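You operate a simulated robot arm through the tools that you are given. There is no shell and no other tool.

You run a simulated two-armed robot. Do the job below in one go: nothing can be reset, and whatever is moved stays where it is left.

Task
Fit both cylinders in their bores in the blue block.
Fine: thick in the wide bore, thin in the narrow; lock the block in the nest first and release it after.

The check looks at the end state, three seconds after you hand in, the way a careful person would. Anything else that was tipped, shoved, dropped, spilled or broken makes it a failure.

Robot
Two 7-joint arms with two-finger parallel grippers on one trunk that stands fixed in place. Base frame: the origin is at the foot of the trunk, x ahead of it, y to its left, z up; the work surface is at about z = 74. Units: cm, rad, N and s.
The left shoulder is at [8, 13.1, 94.7], the right one opposite. With the tool pointing down near the work surface each hand reaches from about 40 to 86 cm from the base axis, measured 20 degrees to its own side. Payload 1.57 kg a hand.
The TCP of each hand is the grasp point between the finger pads, 3 cm short of the fingertips. In the tool frame z runs along the fingers and y along their closing line. Largest opening 11 cm; finger width 2.4, thickness 1.2; the body of the gripper, 4.8 by 11.2 cm, starts 7.8 cm behind the TCP.
Orientation is told as [roll, pitch, yaw] about the base's x, y, z axes, in that order, counted from this pose: with the fingers straight down and closing along the base's y, the tool's x points along the base's -x, its y along +y and its z along -z.

Tools
- The arms move only by the tool send_rows. It takes "left_steps", "right_steps" or both (then of equal length, played together; a hand with none holds still); each is a list of rows, each a list of 6 numbers: the shift along the tool's x, y, z in cm, then the turn, a rotation vector about the tool's x, y, z in rad. In form: [[tx, ty, tz, ax, ay, az], ...]. A call has 1 to 20 rows; each row shifts and turns the commanded pose from where the row before left it, along the tool's axes as they then stand. "left_claw" and "right_claw" are, for a hand that has rows, the finger opening in cm, from 0 to 11, set as the call begins (left out, the last holds). Each row takes 0.2 s and may step no farther than 5 cm and 0.15 rad from the row before; otherwise, or with a gripper value out of range, the whole call is refused. Where a pose cannot be reached the arm comes as near as it can. A force on the tool above 50 N (or 10 N above the force at the start of the call, whichever is more), or a blocked arm, ends the call early, and 0.2 s more pass. Each finger travels about 10.8 cm/s and halts on what it meets, pressing with about 37 N; the grip force reading is that of the motor and also rises with nothing between the fingers. The clock runs only during rows and for 0.2 s after the last one: add rows that do not move to give the fingers time. It gives the time, the measured TCP pose, the force on the tool (base axes), the opening and the grip force at its end, in the units of the frame above (readings bear some noise), with the torque about the TCP (base axes, N m) and any sound that the robot's microphone picked up, and new pictures: "pictures" is both (left out), scene, wrist or none (wrist: the cameras of the hands that moved).
- Cameras (640 x 400 px; columns grow to the right, rows downward): "scene" is now at [-5.14, 0.42, 142.05]; the picture's right is [0.05, -1.00, 0.00], its down [-0.54, -0.03, -0.84] and it looks along [0.84, 0.05, -0.54] (base axes); focal length 335 px, centre (320, 200). "left" rides on the left gripper at [7, -1.6, -14.1] in its tool frame; the picture's right is [0.23, 0.97, 0.00], its down [-0.85, 0.20, -0.48] and it looks along [-0.47, 0.11, 0.88] (tool axes); focal length 222 px, centre (320, 200). "right" rides on the right gripper at [7, 1.6, -14.1] in its tool frame; the picture's right is [-0.23, 0.97, 0.00], its down [-0.85, -0.20, -0.48] and it looks along [-0.47, -0.11, 0.88] (tool axes); focal length 222 px, centre (320, 200). There is no depth. A picture from a camera that has moved, and an enlarged one, comes with that camera's place and axes in the base frame and with its lens.
- pan_tilt(pan, tilt): turns the head with the scene camera to pan (to the left, within 1.902 rad either way) and tilt (down, from -0.506 to 1.204), counted from straight ahead of the robot. It gives what a move gives, and a new picture of the scene camera.
- enlarge(camera, box): a new picture of the part [left, top, right, bottom] of that camera's present view, enlarged. It takes no simulated time.
- hand_in(): hands the job in; it is judged then, once.

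Nothing tells you positions but the pictures and the camera data. Unless the task says otherwise, let go and move clear before handing in.

The tools are called after "Emit:" as name(argument=value, ...) on one line, values as JSON. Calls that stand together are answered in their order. send_rows: Moves the arms, as the interface text tells. Its arguments: {"type":"object","properties":{"left_steps":{"type":"array","items":{"type":"array","items":{"type":"number"}}},"left_claw":{"type":"number"},"right_steps":{"type":"array","items":{"type":"array","items":{"type":"number"}}},"right_claw":{"type":"number"},"pictures":{"type":"string","enum":["both","scene","wrist","none"]}},"required":[]} The other tools are called the same way: pan_tilt (pan, tilt) turns the head that bears the scene camera; enlarge (camera, box) takes an enlarged picture of a part of a camera's view; hand_in () hands the job in.

At the start:

```text
time: 0.0
left_tcp_pos: [59.45, 25.75, 101.41]
left_tcp_rot: [-0.001, 0.001, -0.002]
left_contact_force: [0.1, -0.2, 0.0]
left_ft_torque: [0.0, 0.03, 0.01]
left_finger_gap: 11.03
left_grasp_force: 0.1
right_tcp_pos: [57.86, -16.28, 100.32]
right_tcp_rot: [-0.001, 0.0, 0.002]
right_contact_force: [-0.7, 0.6, 0.0]
right_ft_torque: [0.02, 0.01, -0.02]
right_finger_gap: 11.0
right_grasp_force: 0.0
head pan, tilt: [0.054, 0.574]
```

scene: 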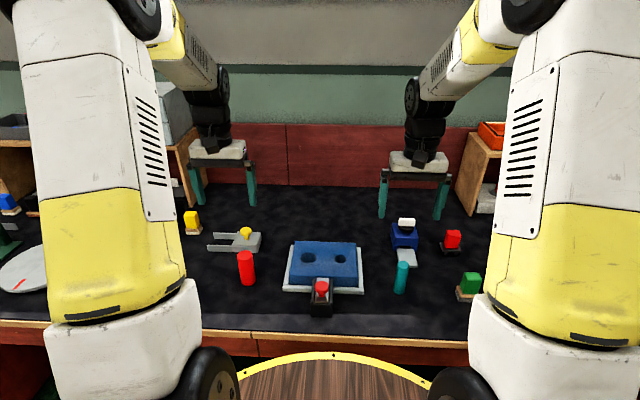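
right: 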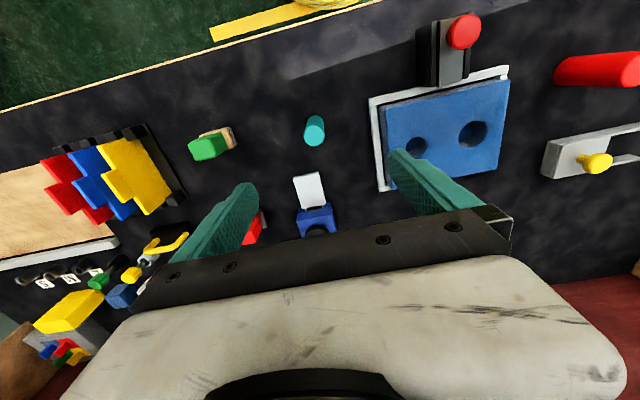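
left: 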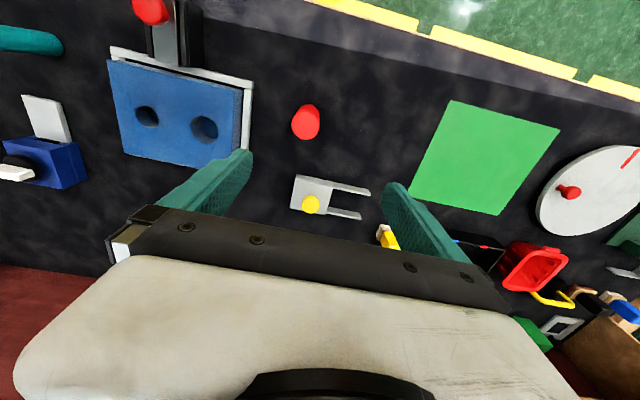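

I see a blue block with two bores sitting in a nest with a red-handled clamp at its near side, a thick red cylinder to its left and a thin teal cylinder to its right. I'll take close-up pictures first to measure everything.

Emit:
enlarge(camera="scene", box=[220, 220, 420, 345])

Emit:
enlarge(camera="right", box=[280, 0, 640, 225])

Emit:
enlarge(camera="left", box=[0, 0, 360, 225])

```text
3.20 times, centred on (320, 282) of scene
camera zoom: at [-5.14, 0.42, 142.05], right [0.05, -1.0, 0.0], down [-0.54, -0.03, -0.84], along [0.84, 0.05, -0.54], focal length 1073 px, centre (320, -64)
```

zoom: 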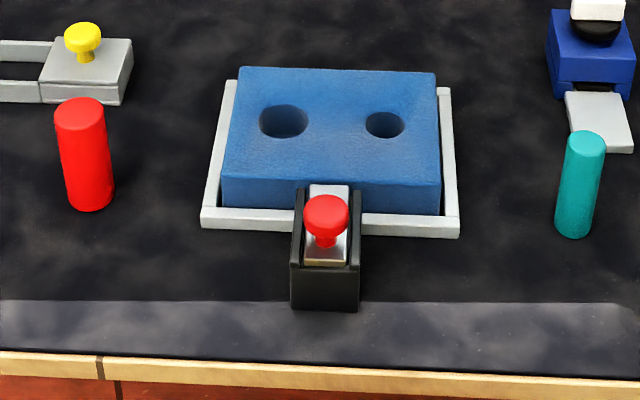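

```text
1.78 times, centred on (460, 112) of right
camera zoom: at [50.82, -14.53, 114.53], right [0.23, 0.97, 0.0], down [0.85, -0.2, 0.48], along [0.47, -0.11, -0.88], focal length 395 px, centre (71, 356)
```

zoom: 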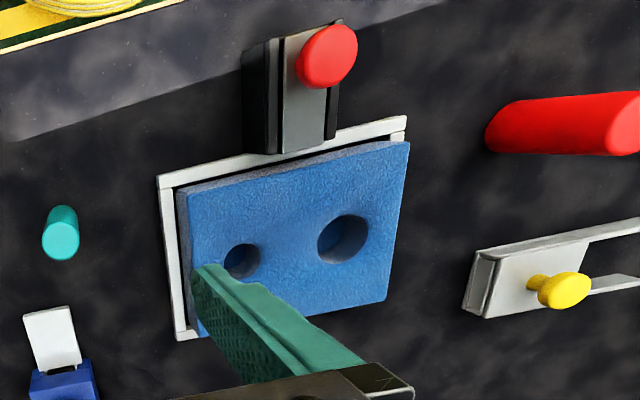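

```text
1.78 times, centred on (180, 112) of left
camera zoom: at [52.39, 24.09, 115.54], right [-0.23, 0.97, 0.0], down [0.85, 0.2, 0.48], along [0.47, 0.11, -0.88], focal length 395 px, centre (569, 356)
```

zoom: 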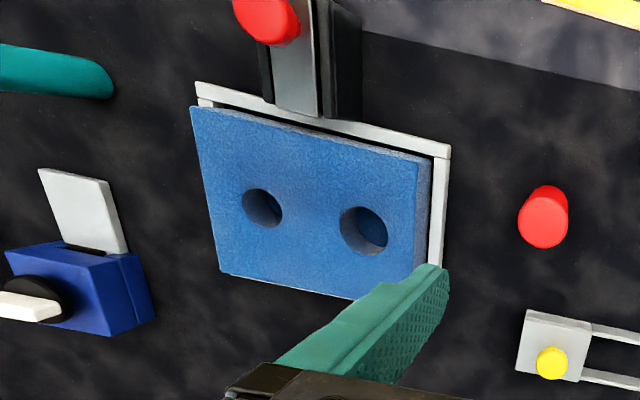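

The block top looks to be at about z = 78, with the wide bore near (64.1, 7.4) and the narrow one near (64.1, -1.4); the clamp's red knob is near (50.2, 3.1, 82). I'll zoom in harder on the clamp and the cylinders before moving.

Emit:
enlarge(camera="scene", box=[290, 262, 360, 322])

Emit:
enlarge(camera="right", box=[400, 0, 520, 90])

Emit:
enlarge(camera="left", box=[100, 0, 260, 100])

Emit:
enlarge(camera="scene", box=[160, 190, 320, 300])

Emit:
enlarge(camera="scene", box=[350, 200, 490, 310])

```text
6.67 times, centred on (325, 292) of scene
camera zoom: at [-5.14, 0.42, 142.05], right [0.05, -1.0, 0.0], down [-0.54, -0.03, -0.84], along [0.84, 0.05, -0.54], focal length 2236 px, centre (287, -413)
```

zoom: 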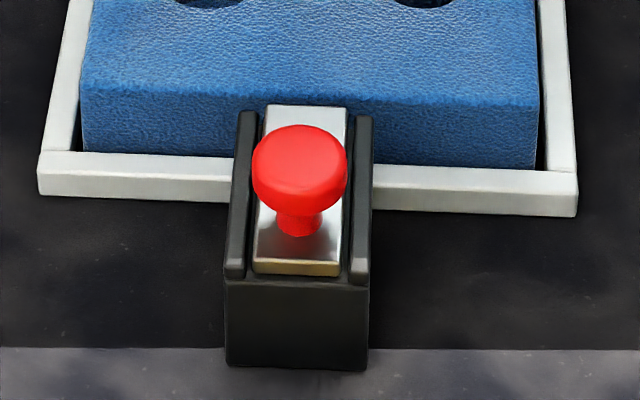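

```text
4.44 times, centred on (460, 45) of right
camera zoom: at [50.82, -14.53, 114.53], right [0.23, 0.97, 0.0], down [0.85, -0.2, 0.48], along [0.47, -0.11, -0.88], focal length 987 px, centre (-302, 889)
```

zoom: 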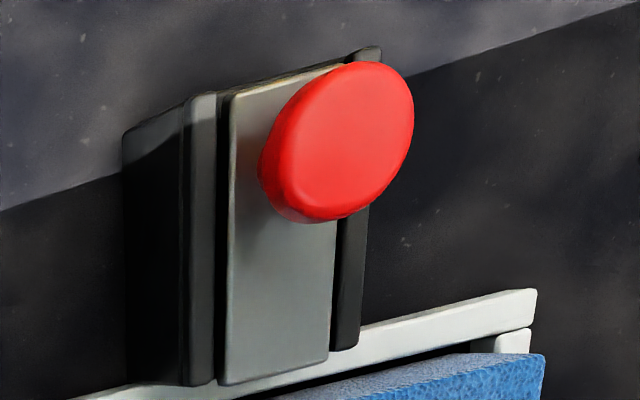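

```text
4.00 times, centred on (180, 50) of left
camera zoom: at [52.39, 24.09, 115.54], right [-0.23, 0.97, 0.0], down [0.85, 0.2, 0.48], along [0.47, 0.11, -0.88], focal length 888 px, centre (880, 800)
```

zoom: 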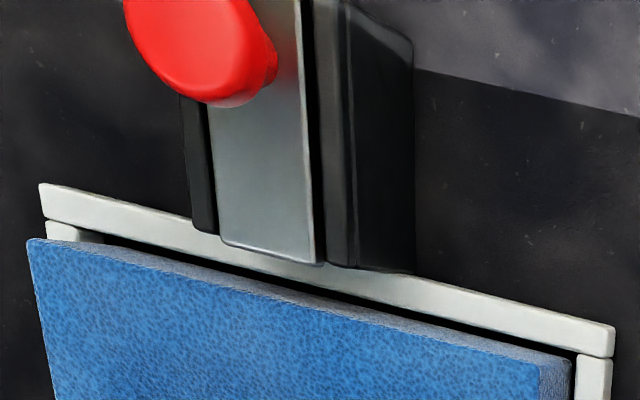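

```text
3.64 times, centred on (240, 245) of scene
camera zoom: at [-5.14, 0.42, 142.05], right [0.05, -1.0, 0.0], down [-0.54, -0.03, -0.84], along [0.84, 0.05, -0.54], focal length 1219 px, centre (611, 36)
```

zoom: 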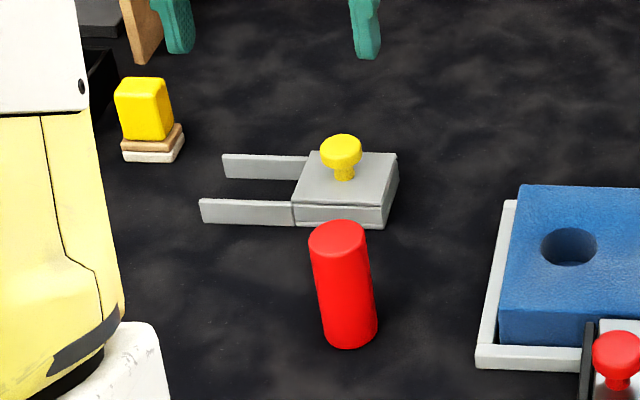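

```text
3.64 times, centred on (420, 255) of scene
camera zoom: at [-5.14, 0.42, 142.05], right [0.05, -1.0, 0.0], down [-0.54, -0.03, -0.84], along [0.84, 0.05, -0.54], focal length 1219 px, centre (-44, 0)
```

zoom: 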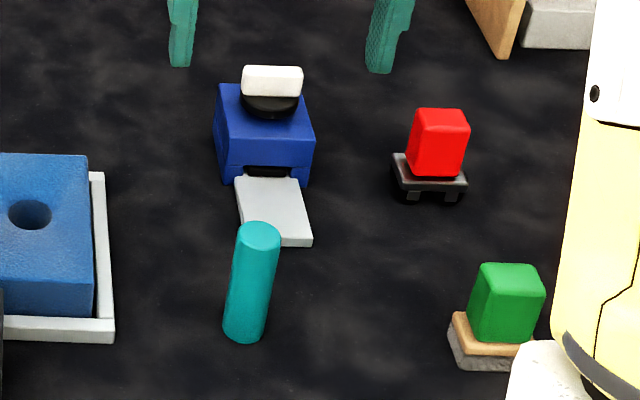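

The clamp is a sliding tongue (top at about z = 79, front edge at about x = 55.7) that must slide forward over the block edge at about x = 56.9. I take the red cylinder to stand at (58.2, 23.3) and the teal one at (57.1, -17). I'll bring the right hand above the red knob first.

Emit:
send_rows(right_steps=[[1.47, 3.86, 1.0, 0, 0, 0], [1.47, 3.86, 1.0, 0, 0, 0], [1.47, 3.86, 1.0, 0, 0, 0], [1.47, 3.86, 1.0, 0, 0, 0], [1.47, 3.86, 1.0, 0, 0, 0], [0, 0, 0, 0, 0, 0]], right_claw=6, pictures="both")

```text
time: 1.4
left_tcp_pos: [59.42, 25.78, 101.4]
left_tcp_rot: [0.0, -0.001, 0.003]
left_contact_force: [-0.1, 0.3, 0.0]
left_ft_torque: [-0.04, -0.01, 0.01]
left_finger_gap: 10.98
left_grasp_force: 0.0
right_tcp_pos: [50.23, 2.81, 95.58]
right_tcp_rot: [-0.001, 0.001, 0.001]
right_contact_force: [0.4, -0.1, -0.6]
right_ft_torque: [0.01, 0.01, 0.0]
right_finger_gap: 5.98
right_grasp_force: 0.0
head pan, tilt: [0.054, 0.574]
camera right: at [43.25, 4.56, 109.63], right [0.23, 0.97, 0.0], down [0.86, -0.2, 0.48], along [0.47, -0.11, -0.88], focal length 222 px, centre (320, 200)
```

scene: 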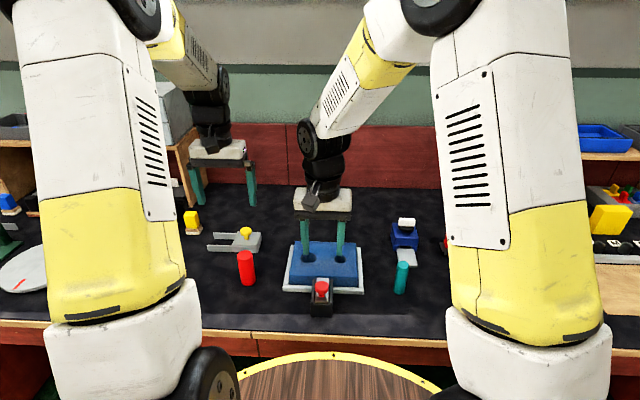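
right: 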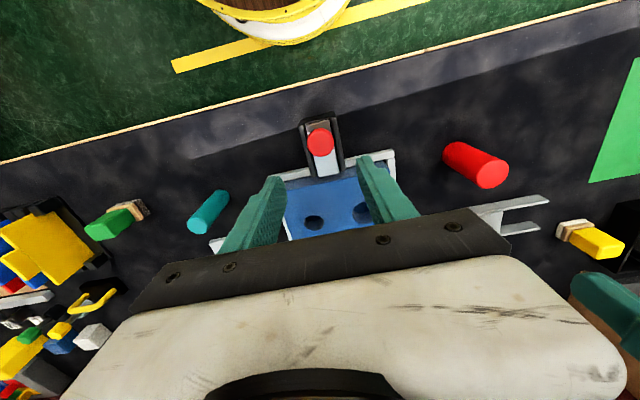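

The right hand is above the clamp; the knob sits about where I expected. I'll zoom to fix its centre before descending.

Emit:
enlarge(camera="right", box=[260, 90, 420, 190])

Emit:
enlarge(camera="scene", box=[280, 180, 380, 320])

```text
4.00 times, centred on (340, 140) of right
camera zoom: at [43.25, 4.56, 109.63], right [0.23, 0.97, 0.0], down [0.86, -0.2, 0.48], along [0.47, -0.11, -0.88], focal length 888 px, centre (240, 440)
```

zoom: 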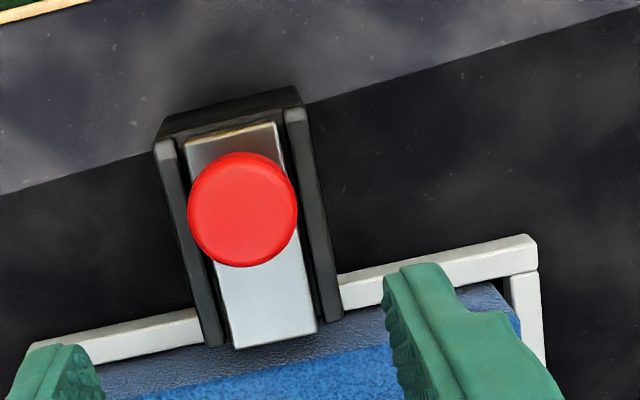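

```text
2.86 times, centred on (330, 250) of scene
camera zoom: at [-5.14, 0.42, 142.05], right [0.05, -1.0, 0.0], down [-0.54, -0.03, -0.84], along [0.84, 0.05, -0.54], focal length 958 px, centre (291, 57)
```

zoom: 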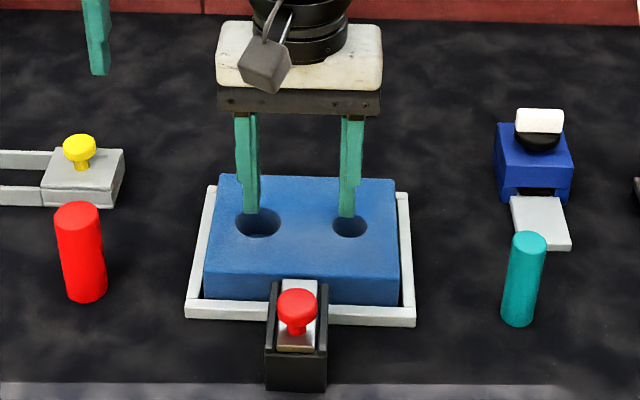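

The knob centre is about (50.1, 3.05) with its top near z = 82. I'll go down with the fingers straddling it, stopping a little high to check.

Emit:
send_rows(right_steps=[[0.04, 0.08, 3.0, 0, 0, 0], [0.04, 0.08, 3.0, 0, 0, 0], [0.04, 0.07, 3.0, 0, 0, 0], [0, 0, 2.0, 0, 0, 0], [0, 0, 0.6, 0, 0, 0], [0, 0, 0, 0, 0, 0]], right_claw=6, pictures="both")

Emit:
enlarge(camera="scene", box=[280, 240, 370, 320])

Emit:
enlarge(camera="right", box=[220, 60, 420, 200])

```text
time: 2.8
left_tcp_pos: [59.42, 25.71, 101.4]
left_tcp_rot: [0.0, 0.0, 0.002]
left_contact_force: [-0.4, 0.0, 0.0]
left_ft_torque: [0.01, 0.01, -0.02]
left_finger_gap: 10.99
left_grasp_force: 0.1
right_tcp_pos: [50.1, 3.17, 83.72]
right_tcp_rot: [0.0, 0.0, 0.001]
right_contact_force: [0.1, -0.8, 0.1]
right_ft_torque: [0.02, -0.03, -0.02]
right_finger_gap: 5.97
right_grasp_force: 0.0
head pan, tilt: [0.054, 0.574]
camera right: at [43.23, 4.97, 97.88], right [0.23, 0.97, 0.0], down [0.85, -0.2, 0.48], along [0.47, -0.11, -0.88], focal length 222 px, centre (320, 200)
```

scene: 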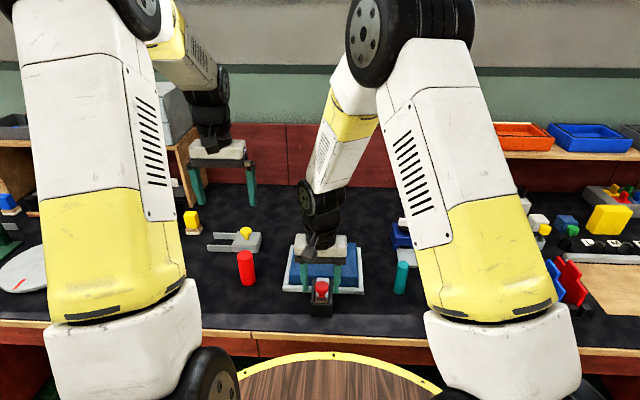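
right: 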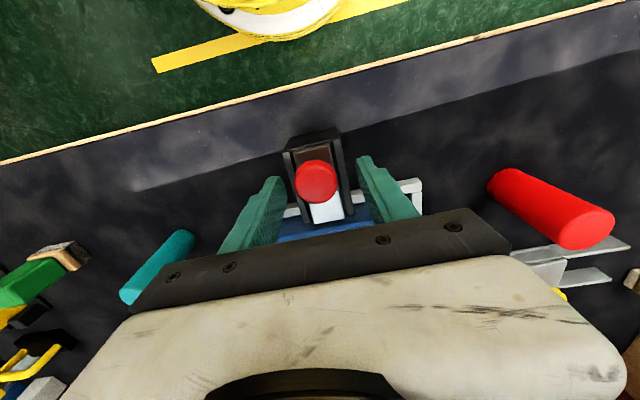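

```text
5.00 times, centred on (325, 280) of scene
camera zoom: at [-5.14, 0.43, 142.05], right [0.05, -1.0, 0.0], down [-0.54, -0.03, -0.84], along [0.84, 0.05, -0.54], focal length 1677 px, centre (295, -200)
```

zoom: 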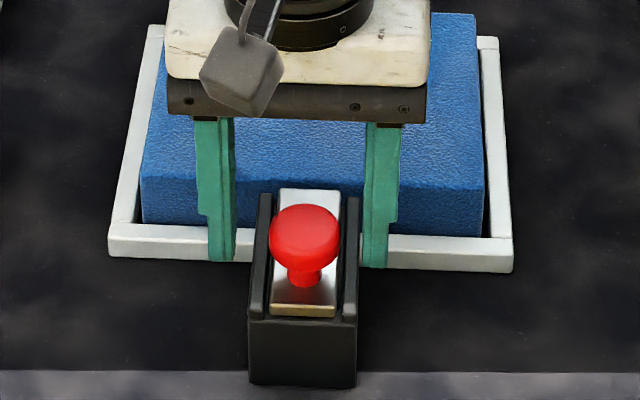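

```text
2.86 times, centred on (320, 130) of right
camera zoom: at [43.23, 4.97, 97.88], right [0.23, 0.97, 0.0], down [0.85, -0.2, 0.48], along [0.47, -0.11, -0.88], focal length 635 px, centre (320, 400)
```

zoom: 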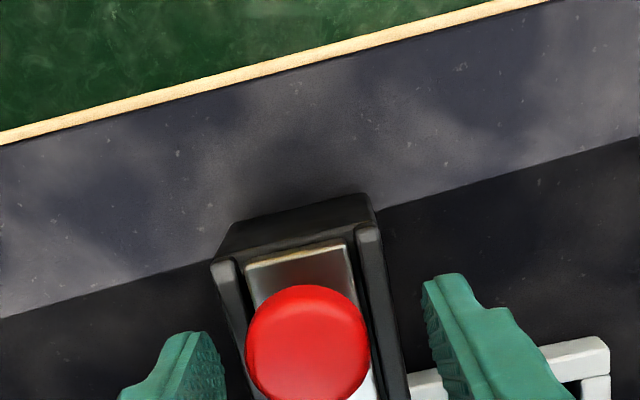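

The fingers straddle the knob, centred to within a couple of millimetres. I'll go down half a centimetre, then close on the knob.

Emit:
send_rows(right_steps=[[0.0, -0.08, 0.25, 0, 0, 0], [0, 0, 0.25, 0, 0, 0], [0, 0, 0, 0, 0, 0]], right_claw=6, pictures="none")

Emit:
send_rows(right_steps=[[0, 0, 0, 0, 0, 0], [0, 0, 0, 0, 0, 0], [0, 0, 0, 0, 0, 0]], right_claw=2.5, pictures="scene")

Emit:
enlarge(camera="scene", box=[280, 240, 370, 320])

```text
time: 3.6
left_tcp_pos: [59.49, 25.75, 101.51]
left_tcp_rot: [-0.001, 0.001, 0.001]
left_contact_force: [0.9, -0.1, -0.2]
left_ft_torque: [0.0, -0.02, 0.01]
left_finger_gap: 10.98
left_grasp_force: 0.1
right_tcp_pos: [50.26, 3.38, 83.29]
right_tcp_rot: [0.001, -0.001, 0.003]
right_contact_force: [-0.5, -0.2, -0.4]
right_ft_torque: [0.01, 0.01, 0.0]
right_finger_gap: 6.01
right_grasp_force: 0.1
head pan, tilt: [0.054, 0.574]
```

```text
time: 4.4
left_tcp_pos: [59.48, 25.62, 101.41]
left_tcp_rot: [0.001, 0.0, 0.001]
left_contact_force: [0.3, -0.4, -0.3]
left_ft_torque: [-0.03, 0.04, 0.05]
left_finger_gap: 11.0
left_grasp_force: 0.0
right_tcp_pos: [50.08, 2.98, 83.09]
right_tcp_rot: [-0.001, 0.001, -0.002]
right_contact_force: [1.3, -22.1, 4.6]
right_ft_torque: [-0.42, -0.01, 0.04]
right_finger_gap: 3.29
right_grasp_force: 41.1
head pan, tilt: [0.054, 0.574]
```

scene: 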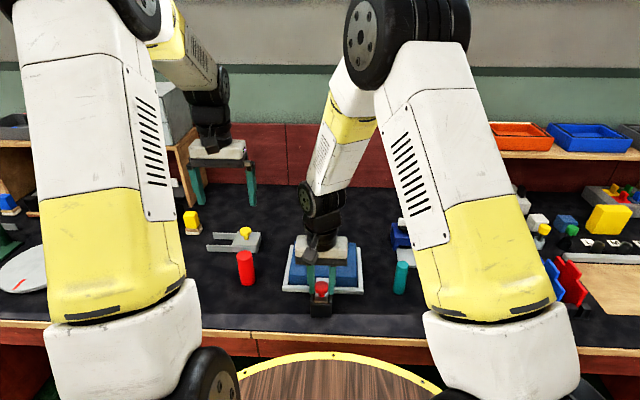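

```text
5.00 times, centred on (325, 280) of scene
camera zoom: at [-5.14, 0.33, 142.05], right [0.05, -1.0, 0.0], down [-0.54, -0.03, -0.84], along [0.84, 0.05, -0.54], focal length 1677 px, centre (295, -200)
```

zoom: 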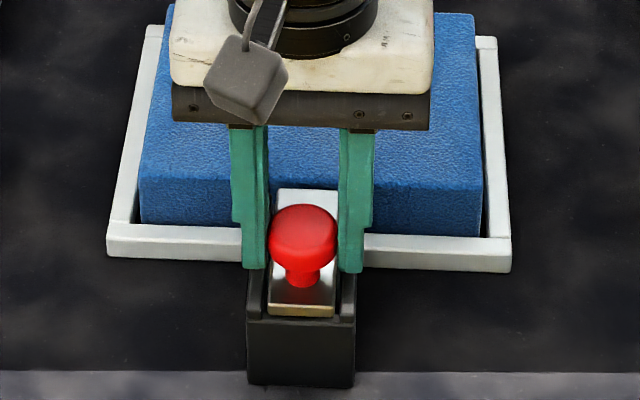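

The knob is gripped, with a 22 N sideways load from a slight offset. I'll ease that out with a small move toward -y, then slide the tongue forward in small steps.

Emit:
send_rows(right_steps=[[0, -0.1, 0, 0, 0, 0], [0, 0, 0, 0, 0, 0]], right_claw=2.5, pictures="none")

Emit:
send_rows(right_steps=[[-0.3, 0, 0, 0, 0, 0], [-0.3, 0, 0, 0, 0, 0], [-0.3, 0, 0, 0, 0, 0], [0, 0, 0, 0, 0, 0]], right_claw=2.5, pictures="scene")

Emit:
enlarge(camera="scene", box=[280, 240, 370, 320])

```text
time: 5.0
left_tcp_pos: [59.55, 25.58, 101.5]
left_tcp_rot: [0.0, 0.001, 0.0]
left_contact_force: [-0.5, 0.1, -0.1]
left_ft_torque: [-0.02, -0.02, 0.03]
left_finger_gap: 10.98
left_grasp_force: 0.1
right_tcp_pos: [50.23, 3.0, 83.19]
right_tcp_rot: [0.0, 0.001, 0.001]
right_contact_force: [3.2, -23.9, 0.8]
right_ft_torque: [-0.38, 0.18, 0.02]
right_finger_gap: 3.32
right_grasp_force: 41.6
head pan, tilt: [0.054, 0.574]
```

```text
time: 6.0
left_tcp_pos: [59.5, 25.66, 101.41]
left_tcp_rot: [0.0, 0.0, 0.0]
left_contact_force: [-0.3, -0.2, -0.6]
left_ft_torque: [0.02, 0.0, 0.0]
left_finger_gap: 11.02
left_grasp_force: 0.1
right_tcp_pos: [51.3, 2.98, 83.16]
right_tcp_rot: [0.0, 0.001, -0.002]
right_contact_force: [-0.5, -26.6, 4.3]
right_ft_torque: [-0.44, 0.8, 0.09]
right_finger_gap: 3.31
right_grasp_force: 41.4
head pan, tilt: [0.054, 0.574]
```

scene: 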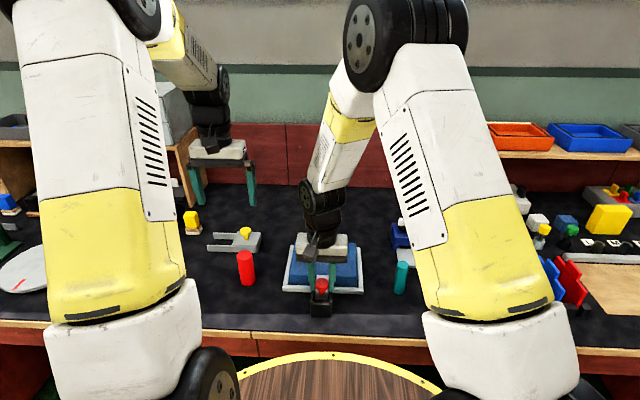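

```text
5.00 times, centred on (325, 280) of scene
camera zoom: at [-5.15, 0.33, 142.05], right [0.05, -1.0, 0.0], down [-0.54, -0.03, -0.84], along [0.84, 0.05, -0.54], focal length 1677 px, centre (295, -200)
```

zoom: 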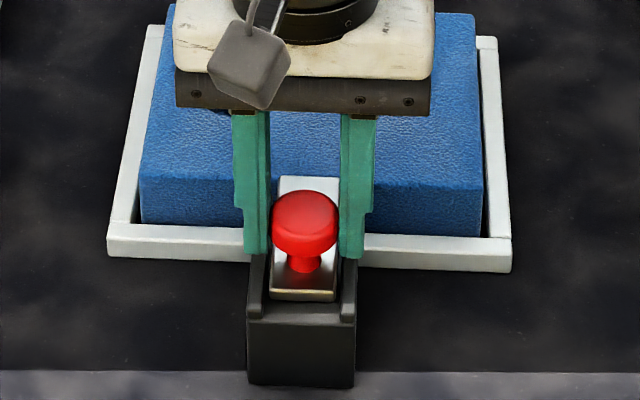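

The tongue moved about 1 cm toward the block and slides freely. I'll try another small -y shift to lower the side load, then keep sliding forward.

Emit:
send_rows(right_steps=[[0, -0.15, 0, 0, 0, 0], [0, 0, 0, 0, 0, 0]], right_claw=2.5, pictures="none")

Emit:
send_rows(right_steps=[[-0.3, 0, 0, 0, 0, 0], [-0.3, 0, 0, 0, 0, 0], [-0.3, 0, 0, 0, 0, 0], [0, 0, 0, 0, 0, 0]], right_claw=2.5, pictures="scene")

Emit:
enlarge(camera="scene", box=[280, 240, 370, 320])

```text
time: 6.6
left_tcp_pos: [59.53, 25.74, 101.37]
left_tcp_rot: [0.0, 0.001, 0.001]
left_contact_force: [0.1, 1.3, 0.6]
left_ft_torque: [0.02, 0.01, 0.01]
left_finger_gap: 11.0
left_grasp_force: 0.0
right_tcp_pos: [51.2, 3.05, 83.18]
right_tcp_rot: [-0.001, -0.001, 0.002]
right_contact_force: [0.2, -16.9, -19.1]
right_ft_torque: [-0.14, -0.78, -0.13]
right_finger_gap: 3.3
right_grasp_force: 41.2
head pan, tilt: [0.054, 0.574]
```

```text
time: 7.6
left_tcp_pos: [59.57, 25.64, 101.32]
left_tcp_rot: [-0.002, 0.0, 0.003]
left_contact_force: [0.4, -0.2, 0.3]
left_ft_torque: [0.0, -0.03, 0.01]
left_finger_gap: 11.0
left_grasp_force: 0.1
right_tcp_pos: [52.07, 3.03, 83.27]
right_tcp_rot: [-0.001, 0.001, 0.002]
right_contact_force: [-1.4, -12.2, -17.5]
right_ft_torque: [-0.18, 0.93, 0.14]
right_finger_gap: 3.28
right_grasp_force: 40.8
head pan, tilt: [0.054, 0.574]
```

scene: 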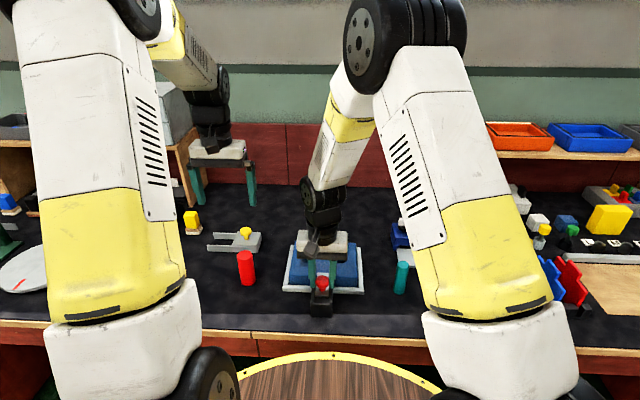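

```text
5.00 times, centred on (325, 280) of scene
camera zoom: at [-5.09, 0.39, 142.05], right [0.05, -1.0, 0.0], down [-0.54, -0.03, -0.84], along [0.84, 0.05, -0.54], focal length 1677 px, centre (295, -200)
```

zoom: 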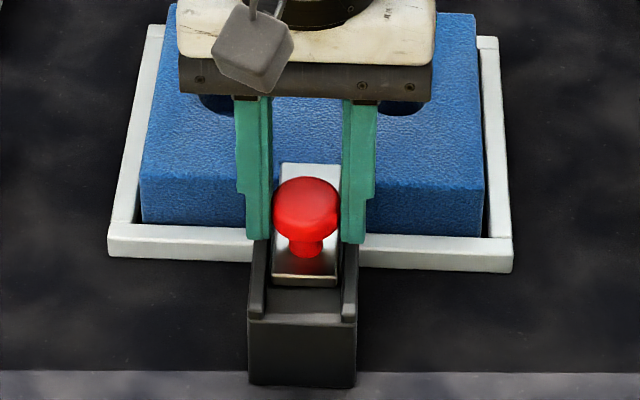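

The tongue now overlaps the block edge and still slides freely. I'll continue forward until it meets its stop.

Emit:
send_rows(right_steps=[[-0.3, 0, 0, 0, 0, 0], [-0.3, 0, 0, 0, 0, 0], [-0.3, 0, 0, 0, 0, 0], [0, 0, 0, 0, 0, 0]], right_claw=2.5, pictures="scene")

Emit:
enlarge(camera="scene", box=[280, 240, 370, 320])

```text
time: 8.6
left_tcp_pos: [59.49, 25.63, 101.41]
left_tcp_rot: [-0.001, 0.001, 0.0]
left_contact_force: [0.0, 0.1, -0.5]
left_ft_torque: [-0.01, 0.01, 0.02]
left_finger_gap: 11.0
left_grasp_force: 0.1
right_tcp_pos: [53.13, 3.03, 83.2]
right_tcp_rot: [-0.001, -0.001, 0.0]
right_contact_force: [0.0, -13.9, -14.1]
right_ft_torque: [-0.18, 0.36, 0.11]
right_finger_gap: 3.29
right_grasp_force: 40.8
head pan, tilt: [0.054, 0.574]
```

scene: 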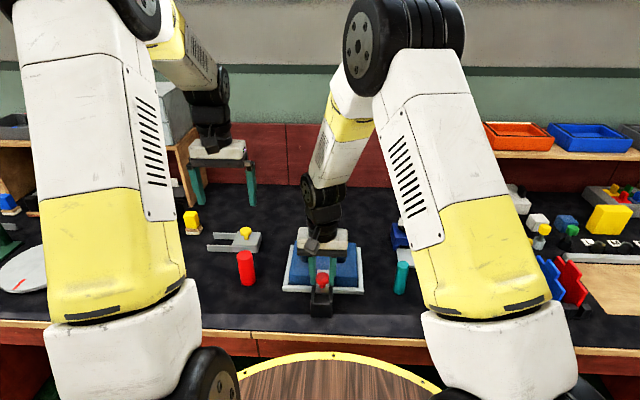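

```text
5.00 times, centred on (325, 280) of scene
camera zoom: at [-5.1, 0.38, 142.05], right [0.05, -1.0, 0.0], down [-0.54, -0.03, -0.84], along [0.84, 0.05, -0.54], focal length 1677 px, centre (295, -200)
```

zoom: 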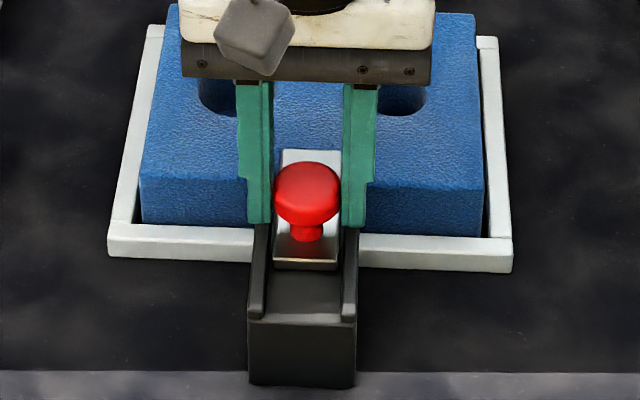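

It is still sliding freely with no stop reached yet. I'll keep on with small steps.

Emit:
send_rows(right_steps=[[-0.25, 0, 0, 0, 0, 0], [-0.25, 0, 0, 0, 0, 0], [-0.25, 0, 0, 0, 0, 0], [-0.25, 0, 0, 0, 0, 0], [0, 0, 0, 0, 0, 0]], right_claw=2.5, pictures="scene")

Emit:
enlarge(camera="scene", box=[280, 240, 370, 320])

```text
time: 9.8
left_tcp_pos: [59.42, 25.77, 101.44]
left_tcp_rot: [0.002, -0.001, 0.002]
left_contact_force: [-0.1, 0.1, 0.0]
left_ft_torque: [0.04, 0.01, 0.0]
left_finger_gap: 10.98
left_grasp_force: 0.1
right_tcp_pos: [53.63, 2.93, 83.29]
right_tcp_rot: [-0.003, 0.008, 0.003]
right_contact_force: [-31.9, -6.2, -0.2]
right_ft_torque: [-0.1, 0.56, 0.03]
right_finger_gap: 3.29
right_grasp_force: 41.7
head pan, tilt: [0.054, 0.574]
```

scene: 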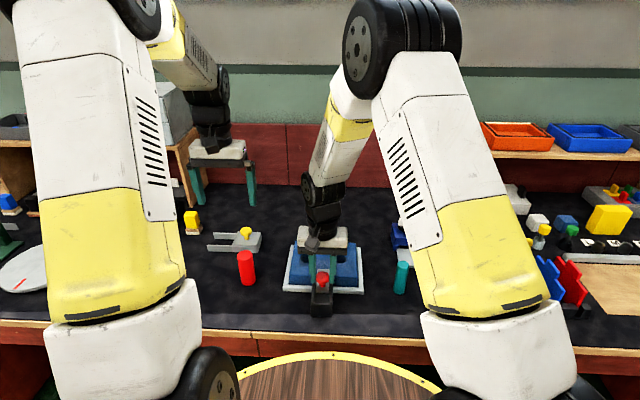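

```text
5.00 times, centred on (325, 280) of scene
camera zoom: at [-5.27, 0.4, 142.05], right [0.05, -1.0, 0.0], down [-0.54, -0.03, -0.84], along [0.84, 0.05, -0.54], focal length 1677 px, centre (295, -200)
```

zoom: 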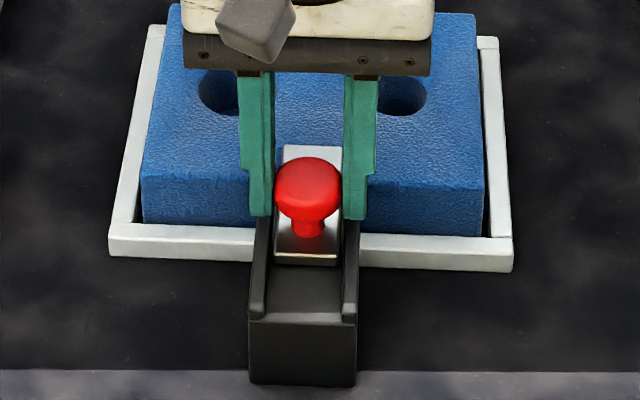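

The slide has hit its stop (32 N back-push at x ≈ 53.6), with the tongue well over the block. I'll back off 2 mm of command to unload it, open the fingers and rise.

Emit:
send_rows(right_steps=[[0.15, 0, 0, 0, 0, 0], [0, 0, 0, 0, 0, 0]], right_claw=2.5, pictures="none")

Emit:
send_rows(right_steps=[[0, 0, 0, 0, 0, 0], [0, 0, 0, 0, 0, 0], [0, 0, 0, 0, 0, 0]], right_claw=6, pictures="none")

Emit:
send_rows(right_steps=[[0, 0, -1.5, 0, 0, 0], [0, 0, -3.5, 0, 0, 0], [0, 0, -4, 0, 0, 0], [0, 0, -4, 0, 0, 0], [0, -4, -1, 0, 0, 0], [0, -4, 0, 0, 0, 0], [0, -4, 0, 0, 0, 0], [0, -4, 0, 0, 0, 0], [0, 0, 0, 0, 0, 0]], right_claw=6, pictures="both")

Emit:
enlarge(camera="scene", box=[270, 230, 380, 325])

```text
time: 10.4
left_tcp_pos: [59.46, 25.83, 101.46]
left_tcp_rot: [0.0, 0.001, 0.001]
left_contact_force: [0.5, 0.0, 0.0]
left_ft_torque: [0.03, 0.02, 0.03]
left_finger_gap: 11.02
left_grasp_force: 0.0
right_tcp_pos: [53.54, 2.93, 83.15]
right_tcp_rot: [-0.004, 0.004, 0.002]
right_contact_force: [-24.4, -2.1, -11.1]
right_ft_torque: [-0.1, 0.67, 0.02]
right_finger_gap: 3.31
right_grasp_force: 41.6
head pan, tilt: [0.054, 0.574]
```

```text
time: 11.2
left_tcp_pos: [59.46, 25.73, 101.5]
left_tcp_rot: [0.0, 0.001, -0.002]
left_contact_force: [0.9, 0.4, 0.1]
left_ft_torque: [0.02, 0.0, 0.0]
left_finger_gap: 11.02
left_grasp_force: 0.0
right_tcp_pos: [53.94, 3.08, 83.23]
right_tcp_rot: [0.001, -0.002, 0.002]
right_contact_force: [-0.1, 0.8, 0.0]
right_ft_torque: [-0.05, 0.0, 0.02]
right_finger_gap: 5.98
right_grasp_force: 0.0
head pan, tilt: [0.054, 0.574]
```

```text
time: 13.2
left_tcp_pos: [59.61, 25.81, 101.35]
left_tcp_rot: [0.0, -0.001, 0.001]
left_contact_force: [-0.3, 0.1, -0.2]
left_ft_torque: [0.02, 0.0, 0.01]
left_finger_gap: 11.01
left_grasp_force: 0.0
right_tcp_pos: [53.66, -12.73, 97.44]
right_tcp_rot: [0.0, 0.0, 0.001]
right_contact_force: [0.6, 0.3, 0.7]
right_ft_torque: [0.03, 0.02, 0.02]
right_finger_gap: 5.99
right_grasp_force: 0.0
head pan, tilt: [0.054, 0.574]
camera right: at [46.77, -11.22, 111.58], right [0.23, 0.97, 0.0], down [0.86, -0.2, 0.48], along [0.47, -0.11, -0.88], focal length 222 px, centre (320, 200)
```

scene: 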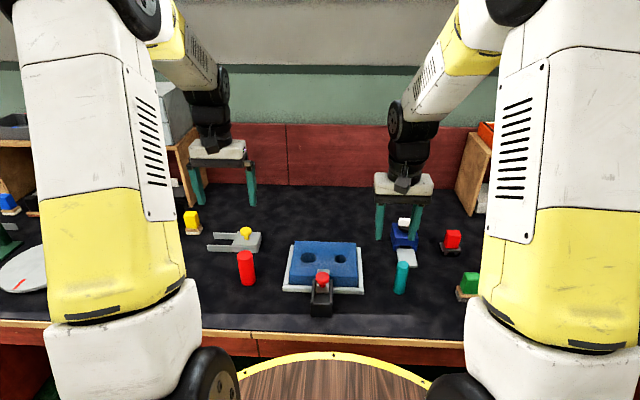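
right: 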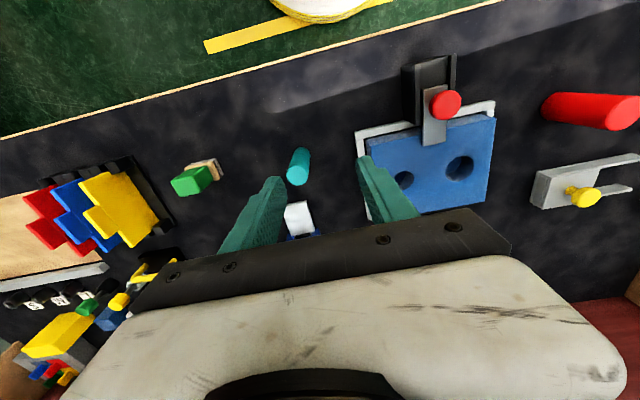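

```text
4.21 times, centred on (325, 278) of scene
camera zoom: at [-5.14, 0.42, 142.05], right [0.05, -1.0, 0.0], down [-0.54, -0.03, -0.84], along [0.84, 0.05, -0.54], focal length 1412 px, centre (299, -126)
```

zoom: 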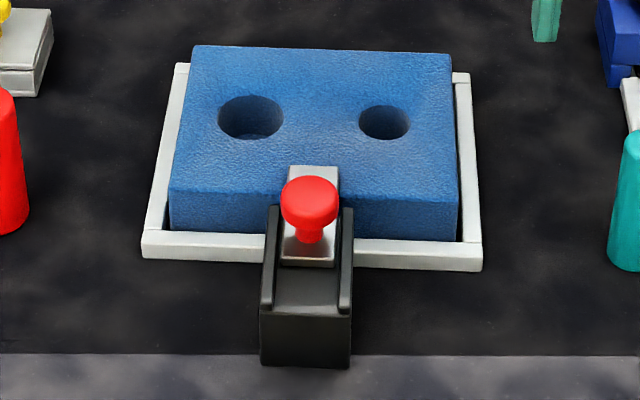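

The tongue is now over the block at its stop and the block hasn't shifted. Next I'll pick up the red cylinder with the left hand, so I'll zoom on it to refine its centre.

Emit:
enlarge(camera="left", box=[255, 80, 355, 160])

Emit:
enlarge(camera="scene", box=[215, 235, 285, 300])

Emit:
enlarge(camera="scene", box=[370, 245, 440, 310])

Emit:
enlarge(camera="right", box=[260, 130, 340, 200])

```text
5.00 times, centred on (305, 120) of left
camera zoom: at [52.39, 24.09, 115.53], right [-0.23, 0.97, 0.0], down [0.85, 0.2, 0.48], along [0.47, 0.11, -0.88], focal length 1111 px, centre (395, 600)
```

zoom: 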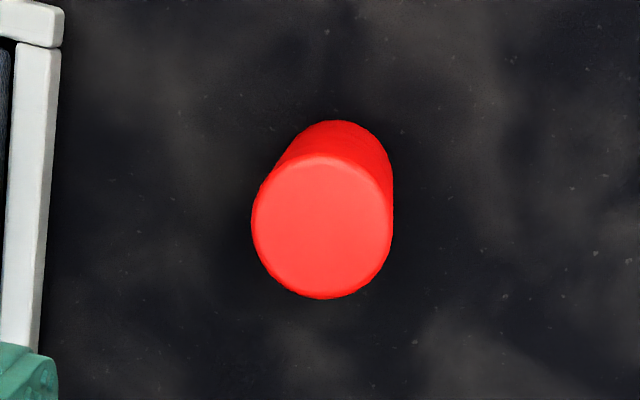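

```text
6.15 times, centred on (250, 268) of scene
camera zoom: at [-5.14, 0.42, 142.05], right [0.05, -1.0, 0.0], down [-0.54, -0.03, -0.84], along [0.84, 0.05, -0.54], focal length 2064 px, centre (751, -215)
```

zoom: 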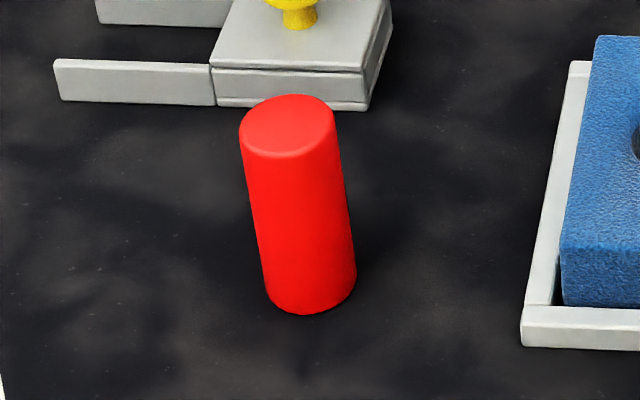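

```text
6.15 times, centred on (405, 278) of scene
camera zoom: at [-5.14, 0.42, 142.05], right [0.05, -1.0, 0.0], down [-0.54, -0.03, -0.84], along [0.84, 0.05, -0.54], focal length 2064 px, centre (-203, -277)
```

zoom: 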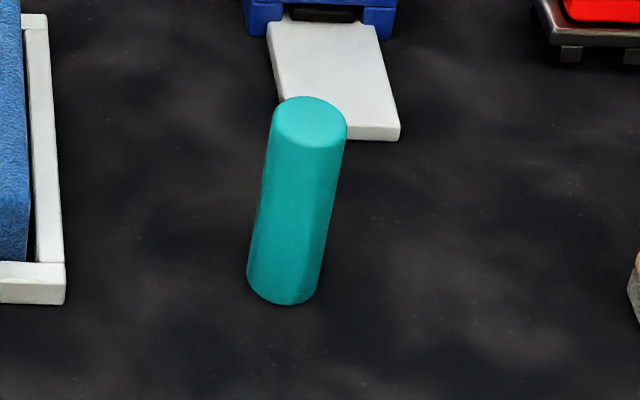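

```text
5.71 times, centred on (300, 165) of right
camera zoom: at [46.77, -11.22, 111.58], right [0.23, 0.97, 0.0], down [0.86, -0.2, 0.48], along [0.47, -0.11, -0.88], focal length 1269 px, centre (434, 400)
```

zoom: 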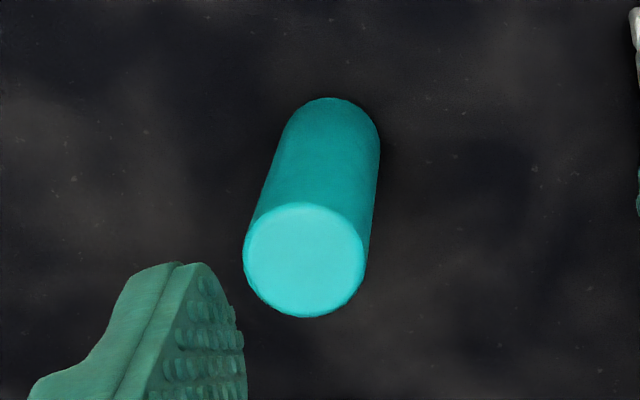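

The red cylinder stands at about (58.4, 23.4), 4.0 across and 9 tall; the teal one at about (57.3, -17.05), 3.0 across. I'll bring the left hand down over the red cylinder, stopping just above it to check.

Emit:
send_rows(left_steps=[[0.28, -0.6, 3.0, 0, 0, 0], [0.28, -0.6, 3.0, 0, 0, 0], [0.28, -0.6, 3.0, 0, 0, 0], [0.26, -0.6, 3.0, 0, 0, 0], [0, 0, 1.5, 0, 0, 0], [0, 0, 0, 0, 0, 0]], left_claw=8, pictures="both")

Emit:
enlarge(camera="scene", box=[200, 190, 320, 300])

Emit:
enlarge(camera="left", box=[240, 100, 400, 200])

```text
time: 14.6
left_tcp_pos: [58.28, 23.4, 87.97]
left_tcp_rot: [-0.001, 0.0, 0.0]
left_contact_force: [0.3, 0.3, 0.3]
left_ft_torque: [-0.01, 0.0, 0.0]
left_finger_gap: 7.99
left_grasp_force: 0.0
right_tcp_pos: [53.7, -12.85, 97.44]
right_tcp_rot: [0.001, 0.001, 0.001]
right_contact_force: [1.3, 0.6, -0.9]
right_ft_torque: [-0.02, -0.03, -0.01]
right_finger_gap: 5.97
right_grasp_force: 0.0
head pan, tilt: [0.054, 0.574]
camera left: at [51.2, 21.7, 102.15], right [-0.23, 0.97, 0.0], down [0.86, 0.2, 0.48], along [0.47, 0.11, -0.88], focal length 222 px, centre (320, 200)
```

scene: 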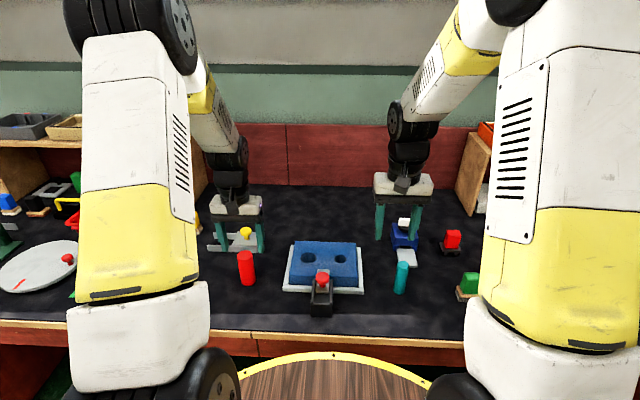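
left: 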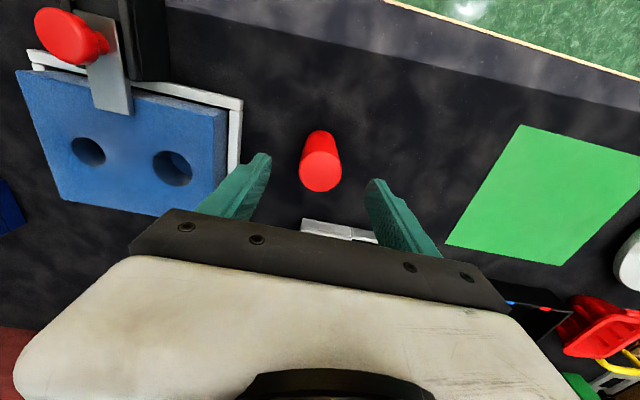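

```text
3.64 times, centred on (260, 245) of scene
camera zoom: at [-5.14, 0.42, 142.05], right [0.05, -1.0, 0.0], down [-0.54, -0.03, -0.84], along [0.84, 0.05, -0.54], focal length 1219 px, centre (538, 36)
```

zoom: 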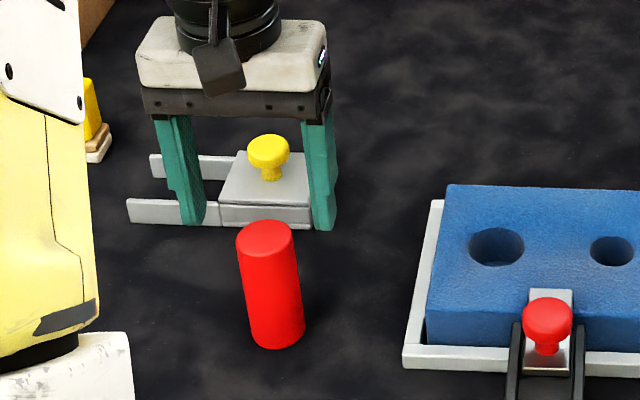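

```text
4.00 times, centred on (320, 150) of left
camera zoom: at [51.2, 21.7, 102.15], right [-0.23, 0.97, 0.0], down [0.86, 0.2, 0.48], along [0.47, 0.11, -0.88], focal length 888 px, centre (320, 400)
```

zoom: 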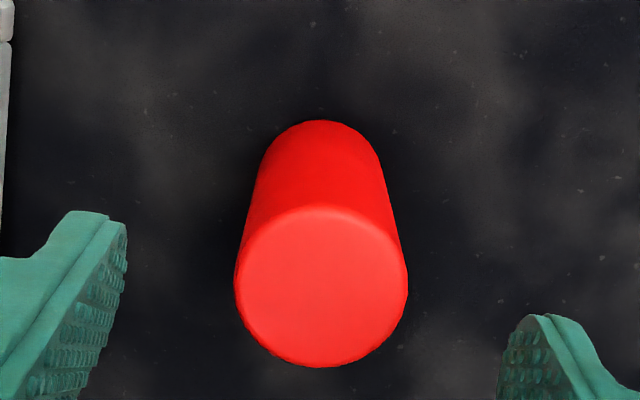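

The red cylinder's top is between the fingers, offset only about 1 mm. I'll descend to grasp height and close.

Emit:
send_rows(left_steps=[[-0.1, 0.05, 2.0, 0, 0, 0], [0, 0, 2.0, 0, 0, 0], [0, 0, 1.4, 0, 0, 0], [0, 0, 0.5, 0, 0, 0], [0, 0, 0, 0, 0, 0]], left_claw=8, pictures="both")

Emit:
enlarge(camera="scene", box=[200, 190, 320, 300])

Emit:
enlarge(camera="left", box=[220, 110, 420, 235])

```text
time: 15.8
left_tcp_pos: [58.51, 23.42, 81.96]
left_tcp_rot: [0.001, 0.0, 0.003]
left_contact_force: [0.2, -0.6, -0.1]
left_ft_torque: [0.01, 0.01, 0.02]
left_finger_gap: 8.04
left_grasp_force: 0.0
right_tcp_pos: [53.66, -12.8, 97.37]
right_tcp_rot: [0.0, -0.001, 0.002]
right_contact_force: [0.1, 0.4, 0.5]
right_ft_torque: [0.02, -0.01, -0.02]
right_finger_gap: 6.01
right_grasp_force: 0.0
head pan, tilt: [0.054, 0.574]
camera left: at [51.36, 21.75, 96.06], right [-0.23, 0.97, 0.0], down [0.85, 0.2, 0.48], along [0.47, 0.11, -0.88], focal length 222 px, centre (320, 200)
```

scene: 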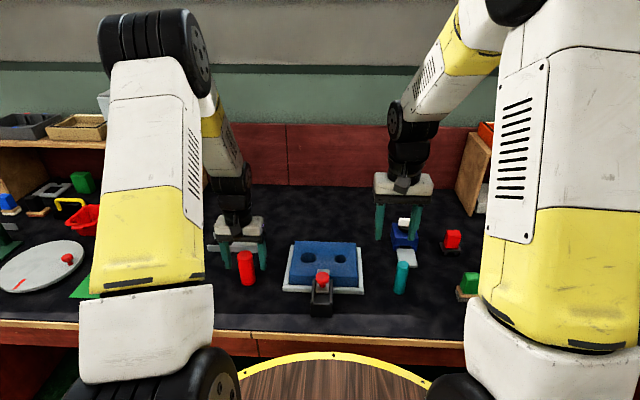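
left: 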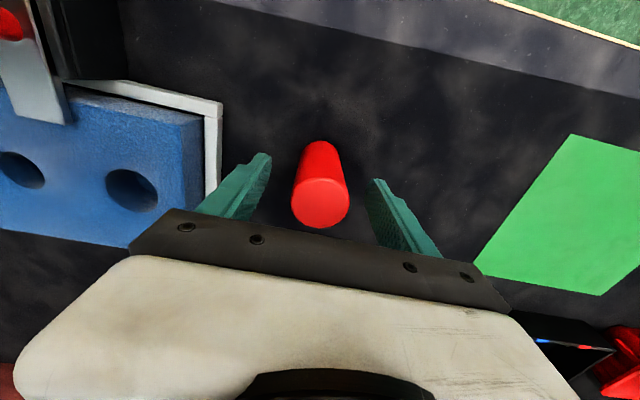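

```text
3.64 times, centred on (260, 245) of scene
camera zoom: at [-5.14, 0.42, 142.05], right [0.05, -1.0, 0.0], down [-0.54, -0.03, -0.84], along [0.84, 0.05, -0.54], focal length 1219 px, centre (538, 36)
```

zoom: 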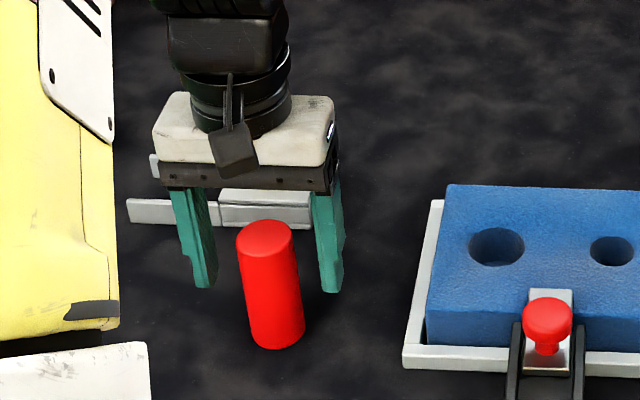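

```text
3.20 times, centred on (320, 172) of left
camera zoom: at [51.36, 21.75, 96.06], right [-0.23, 0.97, 0.0], down [0.85, 0.2, 0.48], along [0.47, 0.11, -0.88], focal length 711 px, centre (320, 288)
```

zoom: 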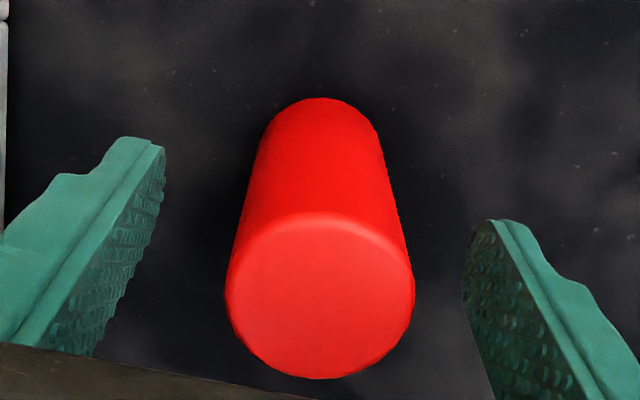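

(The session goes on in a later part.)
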